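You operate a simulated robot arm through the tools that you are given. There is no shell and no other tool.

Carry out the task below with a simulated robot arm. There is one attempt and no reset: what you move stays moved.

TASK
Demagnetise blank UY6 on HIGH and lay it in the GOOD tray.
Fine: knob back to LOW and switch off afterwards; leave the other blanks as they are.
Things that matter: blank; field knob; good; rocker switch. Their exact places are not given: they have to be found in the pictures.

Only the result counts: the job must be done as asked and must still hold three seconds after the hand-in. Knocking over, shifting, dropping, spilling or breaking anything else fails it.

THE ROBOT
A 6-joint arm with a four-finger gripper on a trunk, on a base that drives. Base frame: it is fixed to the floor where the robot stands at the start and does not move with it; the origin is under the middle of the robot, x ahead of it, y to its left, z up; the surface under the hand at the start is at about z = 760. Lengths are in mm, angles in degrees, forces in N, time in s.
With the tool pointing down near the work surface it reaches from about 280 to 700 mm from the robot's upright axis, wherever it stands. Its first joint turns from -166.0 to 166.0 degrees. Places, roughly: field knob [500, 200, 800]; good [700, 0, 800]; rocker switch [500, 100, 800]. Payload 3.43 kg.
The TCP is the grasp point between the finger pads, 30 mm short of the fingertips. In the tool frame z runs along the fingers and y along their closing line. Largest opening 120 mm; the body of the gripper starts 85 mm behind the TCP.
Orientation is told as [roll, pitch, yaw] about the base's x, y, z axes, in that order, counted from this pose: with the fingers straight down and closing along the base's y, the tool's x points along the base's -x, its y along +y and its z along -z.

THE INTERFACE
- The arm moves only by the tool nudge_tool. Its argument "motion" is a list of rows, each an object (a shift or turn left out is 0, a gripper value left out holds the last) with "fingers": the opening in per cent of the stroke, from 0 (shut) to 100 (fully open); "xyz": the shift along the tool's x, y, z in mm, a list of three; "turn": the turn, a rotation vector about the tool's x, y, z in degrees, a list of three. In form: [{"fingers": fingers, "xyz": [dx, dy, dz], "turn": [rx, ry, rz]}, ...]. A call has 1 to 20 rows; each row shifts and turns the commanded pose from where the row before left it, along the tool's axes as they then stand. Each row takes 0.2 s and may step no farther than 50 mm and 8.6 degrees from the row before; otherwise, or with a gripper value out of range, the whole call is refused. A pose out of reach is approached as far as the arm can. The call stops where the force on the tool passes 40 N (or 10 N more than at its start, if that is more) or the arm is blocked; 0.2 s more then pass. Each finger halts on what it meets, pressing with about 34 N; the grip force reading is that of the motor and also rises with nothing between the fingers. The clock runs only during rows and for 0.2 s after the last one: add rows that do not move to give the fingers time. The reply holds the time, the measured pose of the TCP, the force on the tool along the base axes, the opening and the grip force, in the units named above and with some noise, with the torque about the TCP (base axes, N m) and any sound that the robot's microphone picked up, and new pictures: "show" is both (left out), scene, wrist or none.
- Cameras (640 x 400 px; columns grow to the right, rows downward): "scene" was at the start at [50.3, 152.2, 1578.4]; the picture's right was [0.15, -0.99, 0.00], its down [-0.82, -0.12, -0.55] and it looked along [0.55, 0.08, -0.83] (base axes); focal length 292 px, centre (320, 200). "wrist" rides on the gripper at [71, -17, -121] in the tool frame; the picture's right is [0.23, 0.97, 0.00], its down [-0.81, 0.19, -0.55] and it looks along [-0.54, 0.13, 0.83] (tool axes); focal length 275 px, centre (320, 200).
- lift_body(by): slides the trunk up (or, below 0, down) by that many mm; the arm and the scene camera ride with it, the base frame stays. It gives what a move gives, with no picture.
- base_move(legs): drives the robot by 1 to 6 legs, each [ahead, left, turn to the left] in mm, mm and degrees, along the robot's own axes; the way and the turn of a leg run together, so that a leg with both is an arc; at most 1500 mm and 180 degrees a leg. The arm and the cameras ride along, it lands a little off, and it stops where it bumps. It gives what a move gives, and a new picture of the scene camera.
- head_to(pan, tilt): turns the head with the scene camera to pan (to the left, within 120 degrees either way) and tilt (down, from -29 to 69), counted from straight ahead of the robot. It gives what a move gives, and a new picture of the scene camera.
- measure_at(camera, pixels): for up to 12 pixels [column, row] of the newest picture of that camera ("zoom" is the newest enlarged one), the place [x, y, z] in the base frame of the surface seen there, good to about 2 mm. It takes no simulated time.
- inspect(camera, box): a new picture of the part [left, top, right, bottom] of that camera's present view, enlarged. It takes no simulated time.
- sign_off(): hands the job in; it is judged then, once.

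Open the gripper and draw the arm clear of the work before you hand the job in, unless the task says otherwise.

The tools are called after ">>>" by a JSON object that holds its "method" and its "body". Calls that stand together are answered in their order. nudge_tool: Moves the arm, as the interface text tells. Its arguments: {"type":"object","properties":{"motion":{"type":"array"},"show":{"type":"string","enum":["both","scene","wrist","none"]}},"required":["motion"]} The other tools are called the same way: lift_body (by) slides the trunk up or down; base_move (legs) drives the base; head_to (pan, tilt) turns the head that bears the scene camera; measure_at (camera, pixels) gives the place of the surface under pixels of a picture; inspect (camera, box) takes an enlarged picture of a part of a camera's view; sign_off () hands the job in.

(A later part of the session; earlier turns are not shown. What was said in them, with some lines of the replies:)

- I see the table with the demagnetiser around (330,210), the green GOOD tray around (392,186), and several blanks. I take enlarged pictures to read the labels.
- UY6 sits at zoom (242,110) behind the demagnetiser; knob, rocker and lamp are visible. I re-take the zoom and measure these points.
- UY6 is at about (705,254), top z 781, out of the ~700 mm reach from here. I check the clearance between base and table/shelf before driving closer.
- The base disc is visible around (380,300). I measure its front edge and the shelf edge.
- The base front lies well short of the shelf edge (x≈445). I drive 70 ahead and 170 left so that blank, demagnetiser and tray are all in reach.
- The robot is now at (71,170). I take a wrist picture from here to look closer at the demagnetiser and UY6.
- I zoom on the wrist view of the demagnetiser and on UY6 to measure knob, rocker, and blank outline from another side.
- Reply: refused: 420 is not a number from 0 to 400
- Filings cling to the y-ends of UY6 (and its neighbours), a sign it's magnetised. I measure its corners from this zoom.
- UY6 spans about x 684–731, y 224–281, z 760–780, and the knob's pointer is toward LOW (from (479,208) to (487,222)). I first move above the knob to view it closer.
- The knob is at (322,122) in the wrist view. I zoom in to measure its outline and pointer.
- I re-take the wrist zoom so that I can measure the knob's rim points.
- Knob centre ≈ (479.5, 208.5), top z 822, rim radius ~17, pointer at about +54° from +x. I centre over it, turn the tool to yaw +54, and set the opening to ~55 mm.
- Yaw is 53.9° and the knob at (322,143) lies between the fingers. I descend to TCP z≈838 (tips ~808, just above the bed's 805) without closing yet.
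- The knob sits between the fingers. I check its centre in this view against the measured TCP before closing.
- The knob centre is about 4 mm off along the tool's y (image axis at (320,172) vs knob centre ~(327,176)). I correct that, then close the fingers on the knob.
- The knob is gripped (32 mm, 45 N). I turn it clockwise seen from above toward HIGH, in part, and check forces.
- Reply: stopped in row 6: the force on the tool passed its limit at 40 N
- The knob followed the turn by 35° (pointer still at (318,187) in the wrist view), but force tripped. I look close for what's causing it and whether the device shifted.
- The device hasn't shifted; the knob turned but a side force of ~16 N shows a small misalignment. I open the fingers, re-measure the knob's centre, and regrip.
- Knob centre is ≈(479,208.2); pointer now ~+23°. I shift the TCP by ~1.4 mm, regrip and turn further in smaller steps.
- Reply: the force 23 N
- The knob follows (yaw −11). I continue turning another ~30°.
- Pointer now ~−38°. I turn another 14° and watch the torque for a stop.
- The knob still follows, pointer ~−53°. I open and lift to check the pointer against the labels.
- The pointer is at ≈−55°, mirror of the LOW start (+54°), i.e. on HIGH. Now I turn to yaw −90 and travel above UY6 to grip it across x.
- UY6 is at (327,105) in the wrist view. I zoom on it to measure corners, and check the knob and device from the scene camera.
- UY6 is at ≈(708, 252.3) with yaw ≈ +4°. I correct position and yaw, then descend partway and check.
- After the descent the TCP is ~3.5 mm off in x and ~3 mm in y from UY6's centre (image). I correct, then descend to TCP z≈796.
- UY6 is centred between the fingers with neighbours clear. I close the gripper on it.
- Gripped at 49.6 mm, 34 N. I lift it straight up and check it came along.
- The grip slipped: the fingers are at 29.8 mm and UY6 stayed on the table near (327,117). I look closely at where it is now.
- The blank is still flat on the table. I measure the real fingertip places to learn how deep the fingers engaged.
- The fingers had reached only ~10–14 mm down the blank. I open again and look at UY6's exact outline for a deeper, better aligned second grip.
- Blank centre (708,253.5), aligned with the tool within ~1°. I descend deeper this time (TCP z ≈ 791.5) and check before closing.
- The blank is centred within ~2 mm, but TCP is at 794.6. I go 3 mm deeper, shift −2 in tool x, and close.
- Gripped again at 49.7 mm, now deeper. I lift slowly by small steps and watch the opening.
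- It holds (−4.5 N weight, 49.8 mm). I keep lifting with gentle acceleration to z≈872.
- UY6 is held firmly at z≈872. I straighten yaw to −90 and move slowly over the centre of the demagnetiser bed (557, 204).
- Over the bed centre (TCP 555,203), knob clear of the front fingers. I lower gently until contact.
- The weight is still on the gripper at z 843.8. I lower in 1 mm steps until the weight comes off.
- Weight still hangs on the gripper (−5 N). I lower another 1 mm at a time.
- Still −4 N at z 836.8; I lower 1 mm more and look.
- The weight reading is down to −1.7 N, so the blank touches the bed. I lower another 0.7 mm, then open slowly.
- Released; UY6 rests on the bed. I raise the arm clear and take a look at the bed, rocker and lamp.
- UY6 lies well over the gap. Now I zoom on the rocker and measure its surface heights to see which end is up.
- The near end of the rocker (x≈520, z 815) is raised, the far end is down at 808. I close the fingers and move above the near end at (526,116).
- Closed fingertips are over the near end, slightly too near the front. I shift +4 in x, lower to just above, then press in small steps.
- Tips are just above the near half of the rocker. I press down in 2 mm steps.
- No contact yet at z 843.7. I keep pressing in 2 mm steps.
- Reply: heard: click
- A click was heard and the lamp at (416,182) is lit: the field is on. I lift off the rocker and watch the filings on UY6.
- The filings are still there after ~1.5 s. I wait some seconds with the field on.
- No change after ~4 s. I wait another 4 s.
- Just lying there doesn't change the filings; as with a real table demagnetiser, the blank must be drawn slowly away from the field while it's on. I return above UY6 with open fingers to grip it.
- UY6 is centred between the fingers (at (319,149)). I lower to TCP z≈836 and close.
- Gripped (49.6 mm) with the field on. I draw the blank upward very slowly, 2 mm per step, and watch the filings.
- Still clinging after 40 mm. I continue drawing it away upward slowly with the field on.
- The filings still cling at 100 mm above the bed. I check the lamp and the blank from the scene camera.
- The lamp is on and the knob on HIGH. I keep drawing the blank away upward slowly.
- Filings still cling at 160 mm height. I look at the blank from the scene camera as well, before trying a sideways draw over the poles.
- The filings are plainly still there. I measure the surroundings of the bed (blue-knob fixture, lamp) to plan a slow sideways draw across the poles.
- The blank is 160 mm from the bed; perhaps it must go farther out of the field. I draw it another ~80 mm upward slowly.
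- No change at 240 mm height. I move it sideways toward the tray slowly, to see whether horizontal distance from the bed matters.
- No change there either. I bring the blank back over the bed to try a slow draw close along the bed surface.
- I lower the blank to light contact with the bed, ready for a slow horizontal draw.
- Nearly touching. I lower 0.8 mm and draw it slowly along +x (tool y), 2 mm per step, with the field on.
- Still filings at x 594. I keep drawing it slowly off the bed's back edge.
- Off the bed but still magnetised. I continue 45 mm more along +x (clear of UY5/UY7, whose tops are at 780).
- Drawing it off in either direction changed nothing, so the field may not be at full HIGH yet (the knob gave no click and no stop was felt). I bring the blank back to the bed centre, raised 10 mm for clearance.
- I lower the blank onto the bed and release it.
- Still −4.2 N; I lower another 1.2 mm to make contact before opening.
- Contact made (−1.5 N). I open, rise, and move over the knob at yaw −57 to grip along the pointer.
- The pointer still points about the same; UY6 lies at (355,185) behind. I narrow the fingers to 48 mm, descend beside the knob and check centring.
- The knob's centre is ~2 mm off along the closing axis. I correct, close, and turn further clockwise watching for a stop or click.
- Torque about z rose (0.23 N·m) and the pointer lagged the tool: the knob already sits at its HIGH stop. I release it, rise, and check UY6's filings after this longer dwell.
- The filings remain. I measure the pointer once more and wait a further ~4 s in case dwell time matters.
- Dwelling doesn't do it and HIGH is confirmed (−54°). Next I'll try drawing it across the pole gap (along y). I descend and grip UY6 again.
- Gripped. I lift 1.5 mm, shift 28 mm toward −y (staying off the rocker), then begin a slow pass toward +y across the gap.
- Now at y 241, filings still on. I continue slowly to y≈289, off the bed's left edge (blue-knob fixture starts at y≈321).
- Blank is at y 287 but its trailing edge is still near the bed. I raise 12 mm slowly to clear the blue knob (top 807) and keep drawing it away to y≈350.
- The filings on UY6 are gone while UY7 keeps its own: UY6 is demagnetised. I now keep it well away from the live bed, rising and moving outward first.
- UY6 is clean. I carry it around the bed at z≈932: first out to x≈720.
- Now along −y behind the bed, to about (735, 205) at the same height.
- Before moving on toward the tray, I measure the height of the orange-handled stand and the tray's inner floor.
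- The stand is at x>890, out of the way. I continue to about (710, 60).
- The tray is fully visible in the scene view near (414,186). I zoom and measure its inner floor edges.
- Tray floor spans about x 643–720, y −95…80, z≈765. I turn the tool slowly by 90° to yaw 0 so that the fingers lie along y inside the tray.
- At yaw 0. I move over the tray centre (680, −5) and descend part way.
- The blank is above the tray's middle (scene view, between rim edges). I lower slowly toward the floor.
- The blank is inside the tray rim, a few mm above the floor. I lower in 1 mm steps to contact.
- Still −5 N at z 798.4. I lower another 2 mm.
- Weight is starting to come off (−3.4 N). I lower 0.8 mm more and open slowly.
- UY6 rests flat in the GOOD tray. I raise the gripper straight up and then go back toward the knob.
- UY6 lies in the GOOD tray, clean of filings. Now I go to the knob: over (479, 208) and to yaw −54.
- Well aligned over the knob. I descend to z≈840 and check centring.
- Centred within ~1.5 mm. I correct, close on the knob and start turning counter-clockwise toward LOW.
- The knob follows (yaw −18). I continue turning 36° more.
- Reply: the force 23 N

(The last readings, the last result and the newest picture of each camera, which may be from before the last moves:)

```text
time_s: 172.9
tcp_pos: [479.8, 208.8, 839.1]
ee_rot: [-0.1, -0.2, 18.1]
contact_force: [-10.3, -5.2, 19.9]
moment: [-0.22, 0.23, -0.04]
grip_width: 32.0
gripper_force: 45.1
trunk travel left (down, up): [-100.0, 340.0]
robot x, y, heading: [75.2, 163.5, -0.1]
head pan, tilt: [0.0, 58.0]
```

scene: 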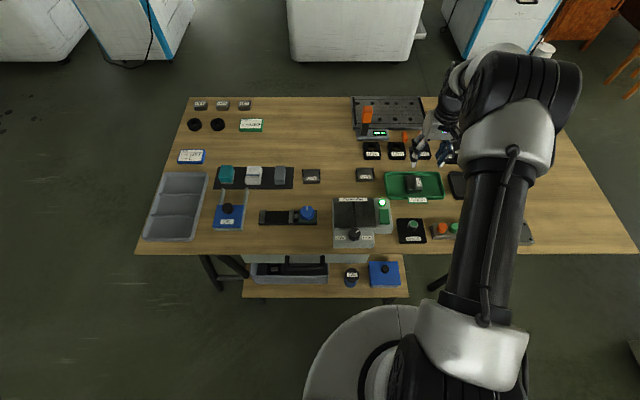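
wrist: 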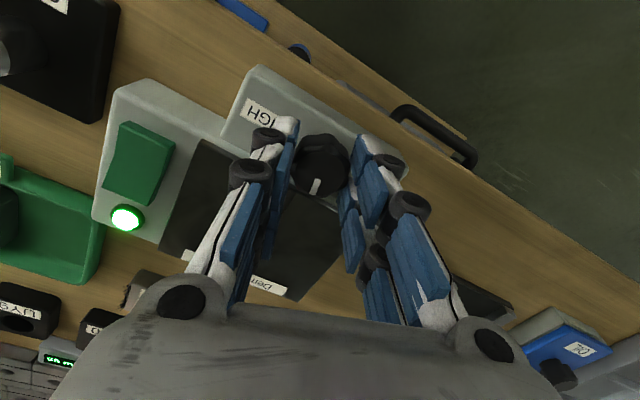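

At yaw +18 the knob still follows. I turn the last ~38° toward the LOW stop.

>>> {"method": "nudge_tool", "body": {"motion": [{"turn": [0, 0, -6]}, {"turn": [0, 0, -6]}, {"turn": [0, 0, -6]}, {"turn": [0, 0, -6]}, {"turn": [0, 0, -6]}, {"turn": [0, 0, -4]}, {"turn": [0, 0, -4]}, {"turn": [0, 0, 0]}], "show": "wrist"}}

>>> {"method": "inspect", "body": {"camera": "wrist", "box": [230, 80, 420, 220]}}

```text
time_s: 174.7
tcp_pos: [479.7, 208.4, 838.6]
ee_rot: [-0.2, -0.3, 56.1]
contact_force: [-7.2, -9.7, 29.1]
moment: [-0.44, 0.38, 0.03]
grip_width: 32.3
gripper_force: 45.2
trunk travel left (down, up): [-100.0, 340.0]
robot x, y, heading: [68.1, 167.4, -0.1]
head pan, tilt: [0.0, 58.0]
```

wrist: 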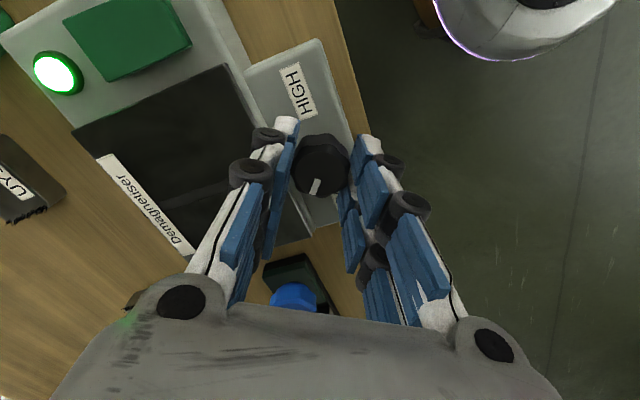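

```text
2.86 times, centred on (325, 150) of wrist
```

zoom: 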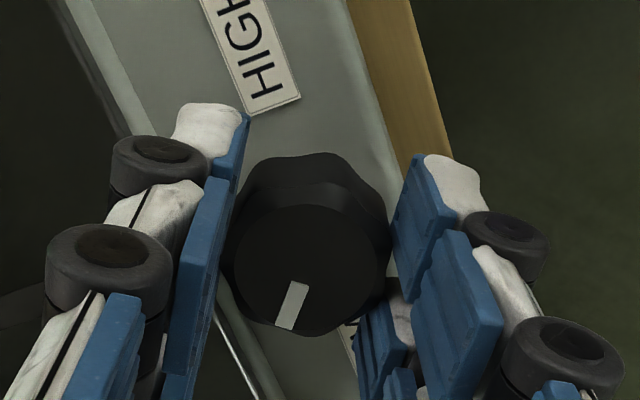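

The knob followed throughout; relative to the tool the pointer sits ~15° behind, so it should be near +41° now. I turn a further 12° toward the LOW stop.

>>> {"method": "nudge_tool", "body": {"motion": [{"turn": [0, 0, -4]}, {"turn": [0, 0, -4]}, {"turn": [0, 0, -4]}, {"turn": [0, 0, 0]}], "show": "wrist"}}

>>> {"method": "inspect", "body": {"camera": "wrist", "box": [230, 80, 420, 220]}}

```text
time_s: 175.7
tcp_pos: [479.8, 208.4, 837.7]
ee_rot: [-0.2, -0.1, 68.1]
contact_force: [-8.4, -11.0, 22.3]
moment: [-0.21, 0.36, -0.34]
grip_width: 32.1
gripper_force: 45.2
trunk travel left (down, up): [-100.0, 340.0]
robot x, y, heading: [72.2, 166.6, 0.1]
head pan, tilt: [0.0, 58.0]
```

wrist: 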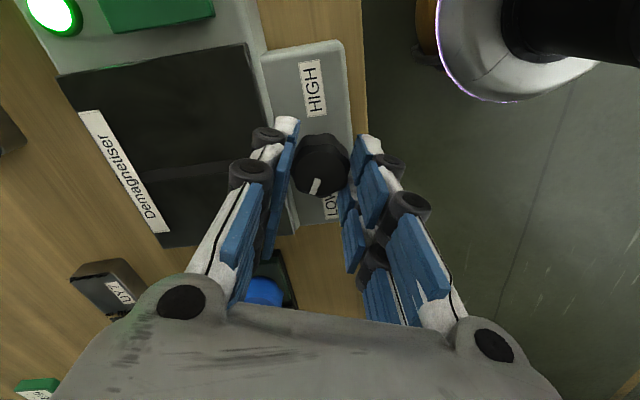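

```text
2.86 times, centred on (325, 150) of wrist
```

zoom: 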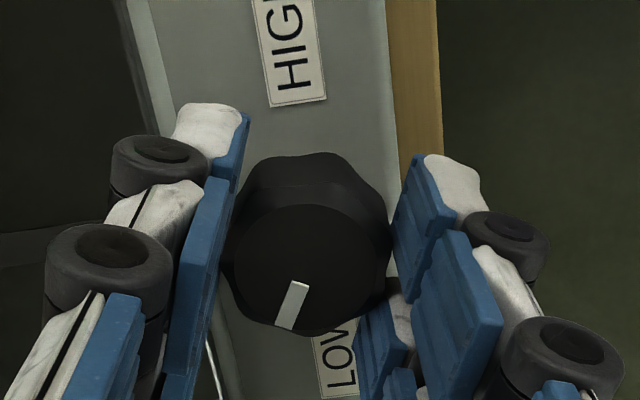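

Torque −0.34 N·m shows the LOW stop is reached. I release, rise and check the pointer.

>>> {"method": "nudge_tool", "body": {"motion": [{"fingers": 42}, {"fingers": 42}, {"xyz": [0, 0, -15]}, {"xyz": [0, 0, -40]}, {"xyz": [0, 0, -40]}, {"xyz": [0, 0, 0]}], "show": "both"}}

>>> {"method": "inspect", "body": {"camera": "wrist", "box": [250, 60, 390, 160]}}

>>> {"method": "measure_at", "body": {"camera": "zoom", "pixels": [[320, 230], [310, 250], [305, 275]]}}

```text
time_s: 177.1
tcp_pos: [485.2, 207.8, 930.5]
ee_rot: [-0.2, -0.1, 68.2]
contact_force: [-0.2, 0.9, -0.5]
moment: [0.02, 0.02, 0.0]
grip_width: 50.5
gripper_force: 0.0
trunk travel left (down, up): [-100.0, 340.0]
robot x, y, heading: [71.9, 168.1, 0.2]
head pan, tilt: [0.0, 58.0]
```

scene: 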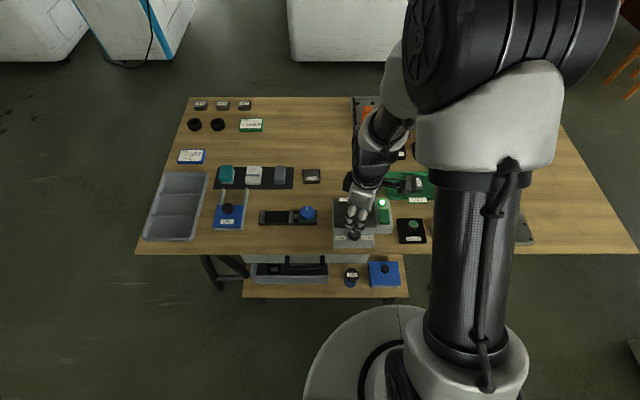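
wrist: 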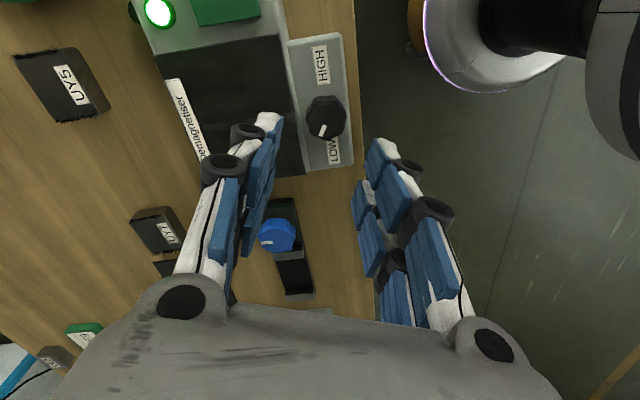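

```text
4.00 times, centred on (320, 110) of wrist
```

zoom: 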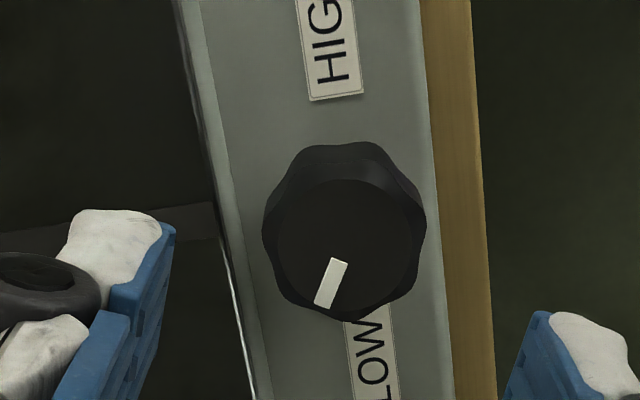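

```text
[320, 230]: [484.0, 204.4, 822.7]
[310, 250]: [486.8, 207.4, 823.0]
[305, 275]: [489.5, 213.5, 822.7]
```

I measure the pointer's ends and the knob's centre in this zoom to confirm LOW.

>>> {"method": "measure_at", "body": {"camera": "zoom", "pixels": [[338, 263], [323, 302], [345, 240], [330, 282], [275, 235], [415, 245]]}}

>>> {"method": "inspect", "body": {"camera": "scene", "box": [325, 190, 405, 250]}}

```text
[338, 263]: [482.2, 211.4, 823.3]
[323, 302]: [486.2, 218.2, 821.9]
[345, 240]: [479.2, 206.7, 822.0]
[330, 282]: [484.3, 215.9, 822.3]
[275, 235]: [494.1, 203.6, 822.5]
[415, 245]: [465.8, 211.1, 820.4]
```

```text
6.67 times, centred on (365, 220) of scene
```

zoom: 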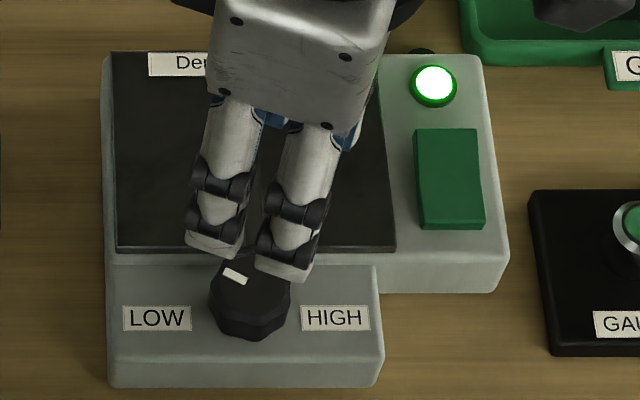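

The pointer is back at +55° = LOW. Next the rocker: I measure its present surface (the far end should now be raised).

>>> {"method": "measure_at", "body": {"camera": "zoom", "pixels": [[447, 135], [447, 150], [450, 170], [450, 190], [455, 210], [455, 222], [447, 125], [425, 140], [470, 140], [434, 85], [434, 104]]}}

>>> {"method": "nudge_tool", "body": {"motion": [{"turn": [0, 0, -8], "fingers": 0}, {"turn": [0, 0, -8]}, {"turn": [0, 0, -5.9]}, {"xyz": [30, -24, 0]}, {"xyz": [30, -24, 0]}, {"xyz": [32, -24, 0]}, {"xyz": [0, 0, 30]}, {"xyz": [0, 0, 20]}, {"xyz": [0, 0, 0]}], "show": "both"}}

>>> {"method": "inspect", "body": {"camera": "scene", "box": [350, 180, 410, 230]}}

```text
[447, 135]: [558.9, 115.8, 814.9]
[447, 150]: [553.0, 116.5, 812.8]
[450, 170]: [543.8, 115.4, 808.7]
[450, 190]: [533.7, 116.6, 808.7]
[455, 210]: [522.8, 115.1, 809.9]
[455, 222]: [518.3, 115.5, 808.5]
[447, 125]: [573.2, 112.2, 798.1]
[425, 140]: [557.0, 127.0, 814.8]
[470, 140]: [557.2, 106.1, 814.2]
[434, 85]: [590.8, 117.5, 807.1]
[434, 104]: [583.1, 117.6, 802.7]
```

```text
time_s: 179.1
tcp_pos: [552.9, 118.7, 883.8]
ee_rot: [-0.2, 0.0, 90.0]
contact_force: [0.0, -0.2, 0.3]
moment: [0.0, 0.01, -0.03]
grip_width: 0.0
gripper_force: 33.5
trunk travel left (down, up): [-100.0, 340.0]
robot x, y, heading: [68.6, 169.3, -0.3]
head pan, tilt: [0.0, 58.0]
```

scene: 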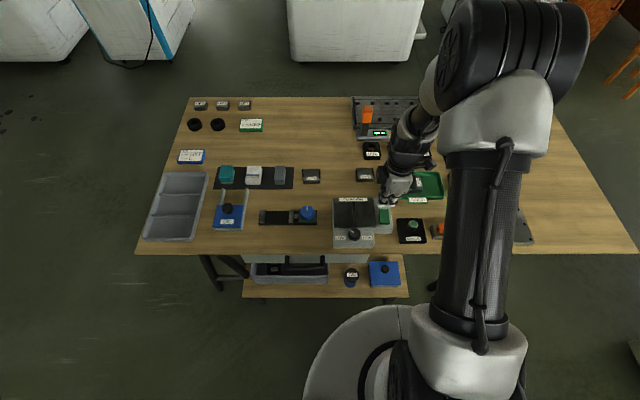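
wrist: 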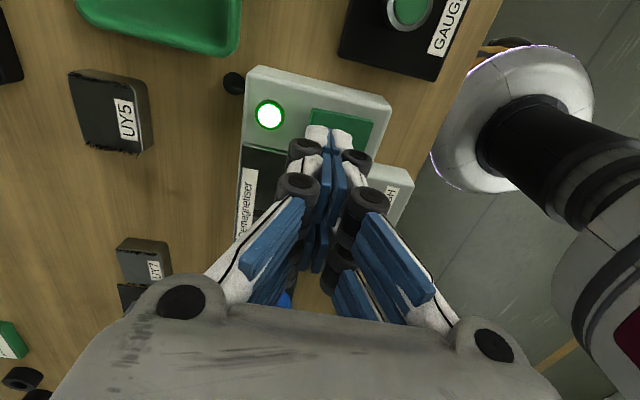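

```text
8.00 times, centred on (380, 205) of scene
```

zoom: 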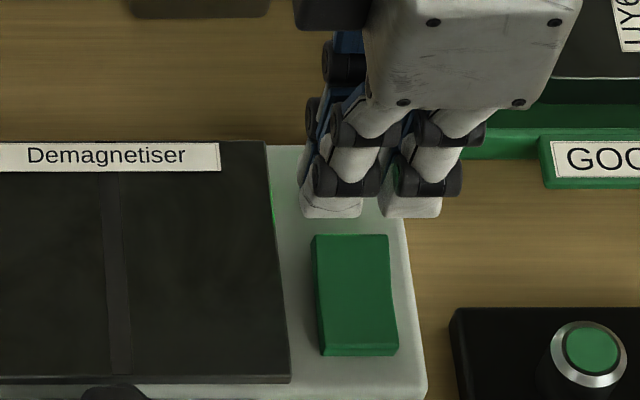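

The far end is raised (z 815 at x≈558). I fine-position to (556,116) and lower just above it.

>>> {"method": "nudge_tool", "body": {"motion": [{"xyz": [2.5, -3, 15]}, {"xyz": [0, 0, 14]}, {"xyz": [0, 0, 0]}], "show": "wrist"}}

>>> {"method": "inspect", "body": {"camera": "scene", "box": [350, 180, 410, 230]}}

>>> {"method": "inspect", "body": {"camera": "wrist", "box": [220, 60, 420, 220]}}

```text
time_s: 179.9
tcp_pos: [557.9, 115.1, 857.3]
ee_rot: [-0.1, -0.1, 89.8]
contact_force: [-0.1, 0.0, -0.4]
moment: [0.02, 0.0, 0.01]
grip_width: 0.1
gripper_force: 33.8
trunk travel left (down, up): [-100.0, 340.0]
robot x, y, heading: [71.5, 167.0, -0.2]
head pan, tilt: [0.0, 58.0]
```

wrist: 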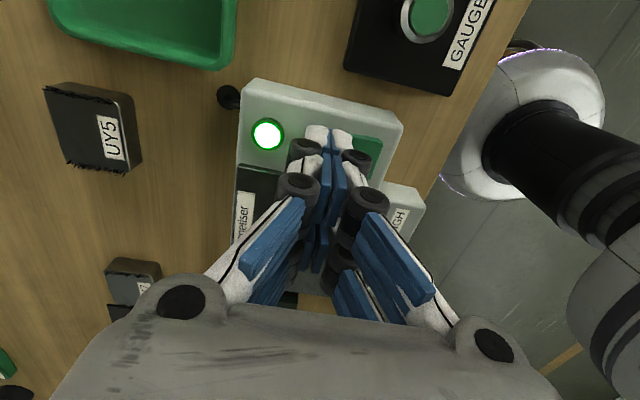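

```text
8.00 times, centred on (380, 205) of scene
```

zoom: 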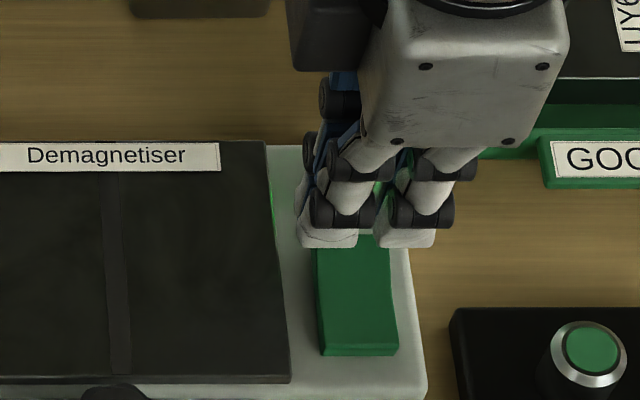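

```text
2.50 times, centred on (320, 140) of wrist
```

zoom: 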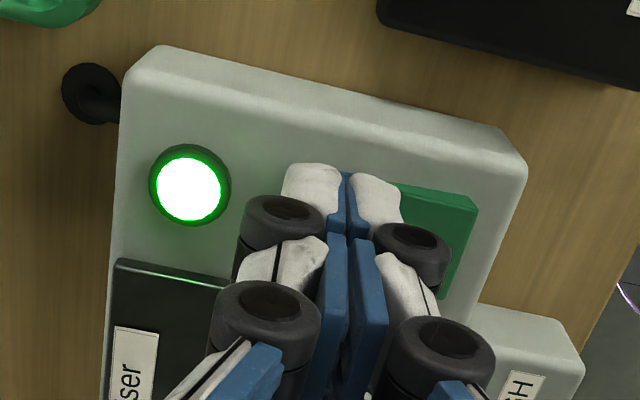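

Tips are over the far end. I shift 2 mm back (−x) and press down in small steps until the click.

>>> {"method": "nudge_tool", "body": {"motion": [{"xyz": [0, 2, 4]}, {"xyz": [0, 0, 4]}, {"xyz": [0, 0, 3]}, {"xyz": [0, 0, 2]}, {"xyz": [0, 0, 2]}, {"xyz": [0, 0, 2]}, {"xyz": [0, 0, 0]}], "show": "wrist"}}

```text
time_s: 181.5
tcp_pos: [554.2, 116.0, 837.6]
ee_rot: [-0.2, 0.0, 90.1]
contact_force: [0.5, -0.2, 1.3]
moment: [-0.02, -0.01, 0.03]
grip_width: 0.0
gripper_force: 33.1
trunk travel left (down, up): [-100.0, 340.0]
robot x, y, heading: [70.1, 170.4, 0.1]
head pan, tilt: [0.0, 58.0]
heard: click
```

wrist: 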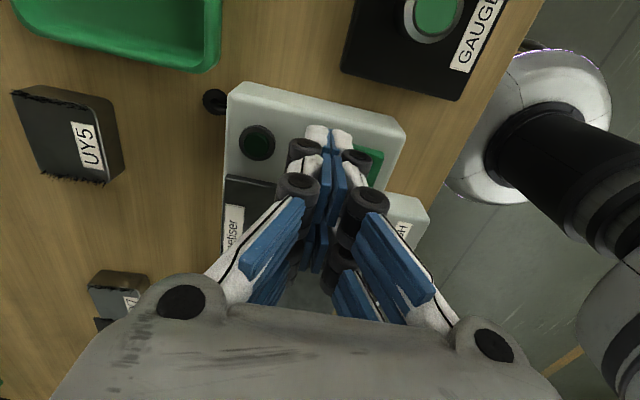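

Click heard and the lamp at (257,142) is dark: switched off. I lift clear, open the gripper and move the arm back out of the view for a final check.

>>> {"method": "nudge_tool", "body": {"motion": [{"xyz": [0, 0, -8]}, {"xyz": [0, 0, -30]}, {"xyz": [0, 0, -45]}, {"xyz": [0, 0, -45]}, {"xyz": [0, 0, -45], "fingers": 80}, {"xyz": [0, 0, -45]}, {"xyz": [0, 0, -45]}, {"xyz": [0, 0, 0]}, {"xyz": [0, 0, 0]}], "show": "both"}}

>>> {"method": "inspect", "body": {"camera": "scene", "box": [295, 150, 455, 255]}}

```text
time_s: 183.5
tcp_pos: [550.0, 117.5, 1101.2]
ee_rot: [-0.1, 0.0, 90.0]
contact_force: [-0.7, 0.2, -0.4]
moment: [0.01, 0.0, 0.04]
grip_width: 89.4
gripper_force: 0.1
trunk travel left (down, up): [-100.0, 340.0]
robot x, y, heading: [68.2, 167.3, -0.2]
head pan, tilt: [0.0, 58.0]
```

scene: 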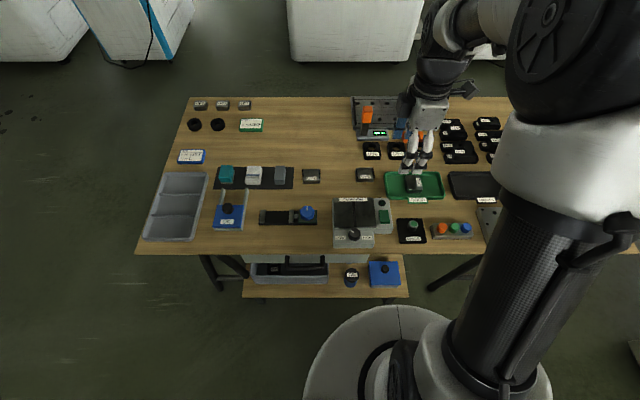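
wrist: 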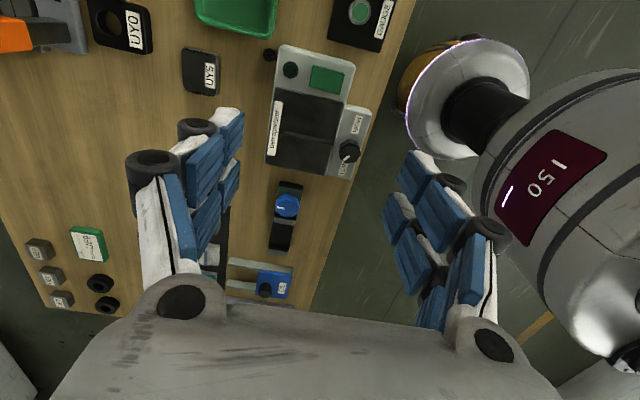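

```text
3.81 times, centred on (375, 202) of scene
```

zoom: 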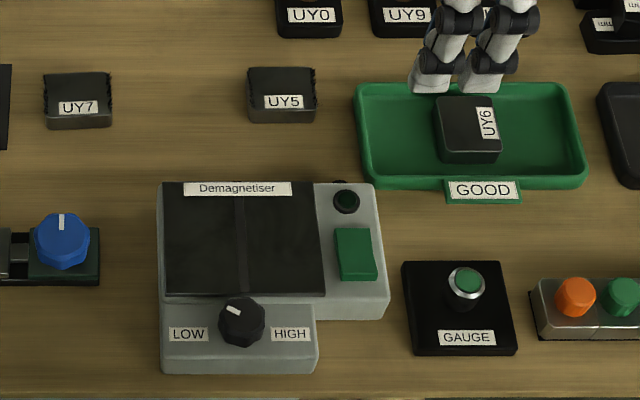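

Everything looks right: knob on LOW, lamp dark, UY6 in the GOOD tray, UY5/UY7 untouched. I take a last close look at UY6 and at UY5/UY7.

>>> {"method": "inspect", "body": {"camera": "scene", "box": [380, 160, 450, 205]}}

>>> {"method": "inspect", "body": {"camera": "scene", "box": [295, 160, 385, 190]}}

```text
8.89 times, centred on (415, 182) of scene
```

zoom: 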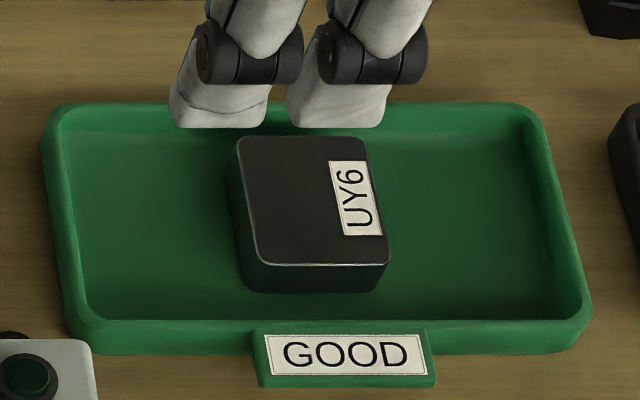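

```text
7.11 times, centred on (340, 175) of scene
```

zoom: 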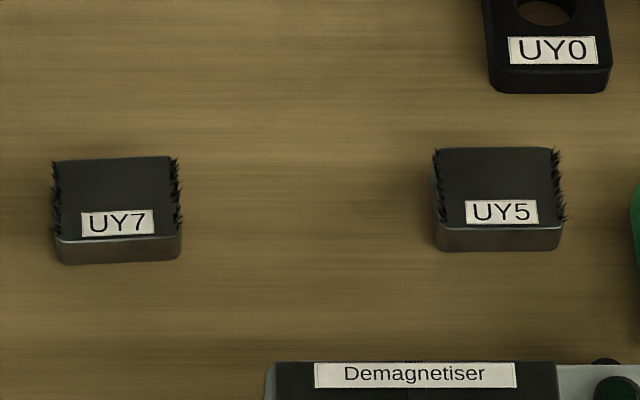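

UY6 is clean and flat in the GOOD tray, UY5 and UY7 are unchanged, the knob is on LOW, and the switch is off. The gripper is open and clear, so I hand the job in.

>>> {"method": "sign_off", "body": {}}

```text
The job is handed in.
```

UY6 is demagnetised on HIGH and lying flat in the GOOD tray, and the job is handed in. The knob is back at LOW and the switch is off, with the lamp dark. The result of the judging wasn't shown to me.

- **Demagnetising:** The filings stayed on while UY6 sat on the bed with the field on. They also stayed on when I lifted it straight up, and when I drew it off the back. They came off when I drew it slowly across the pole gap and off the left side, with the field still on HIGH.
- **Slipped grip:** On the first pick-up the gripper lost UY6 as it began to lift. The blank stayed on the table and nothing else was touched.
- **Other blanks:** In the last pictures UY5 and UY7 are in place with their filings still on.
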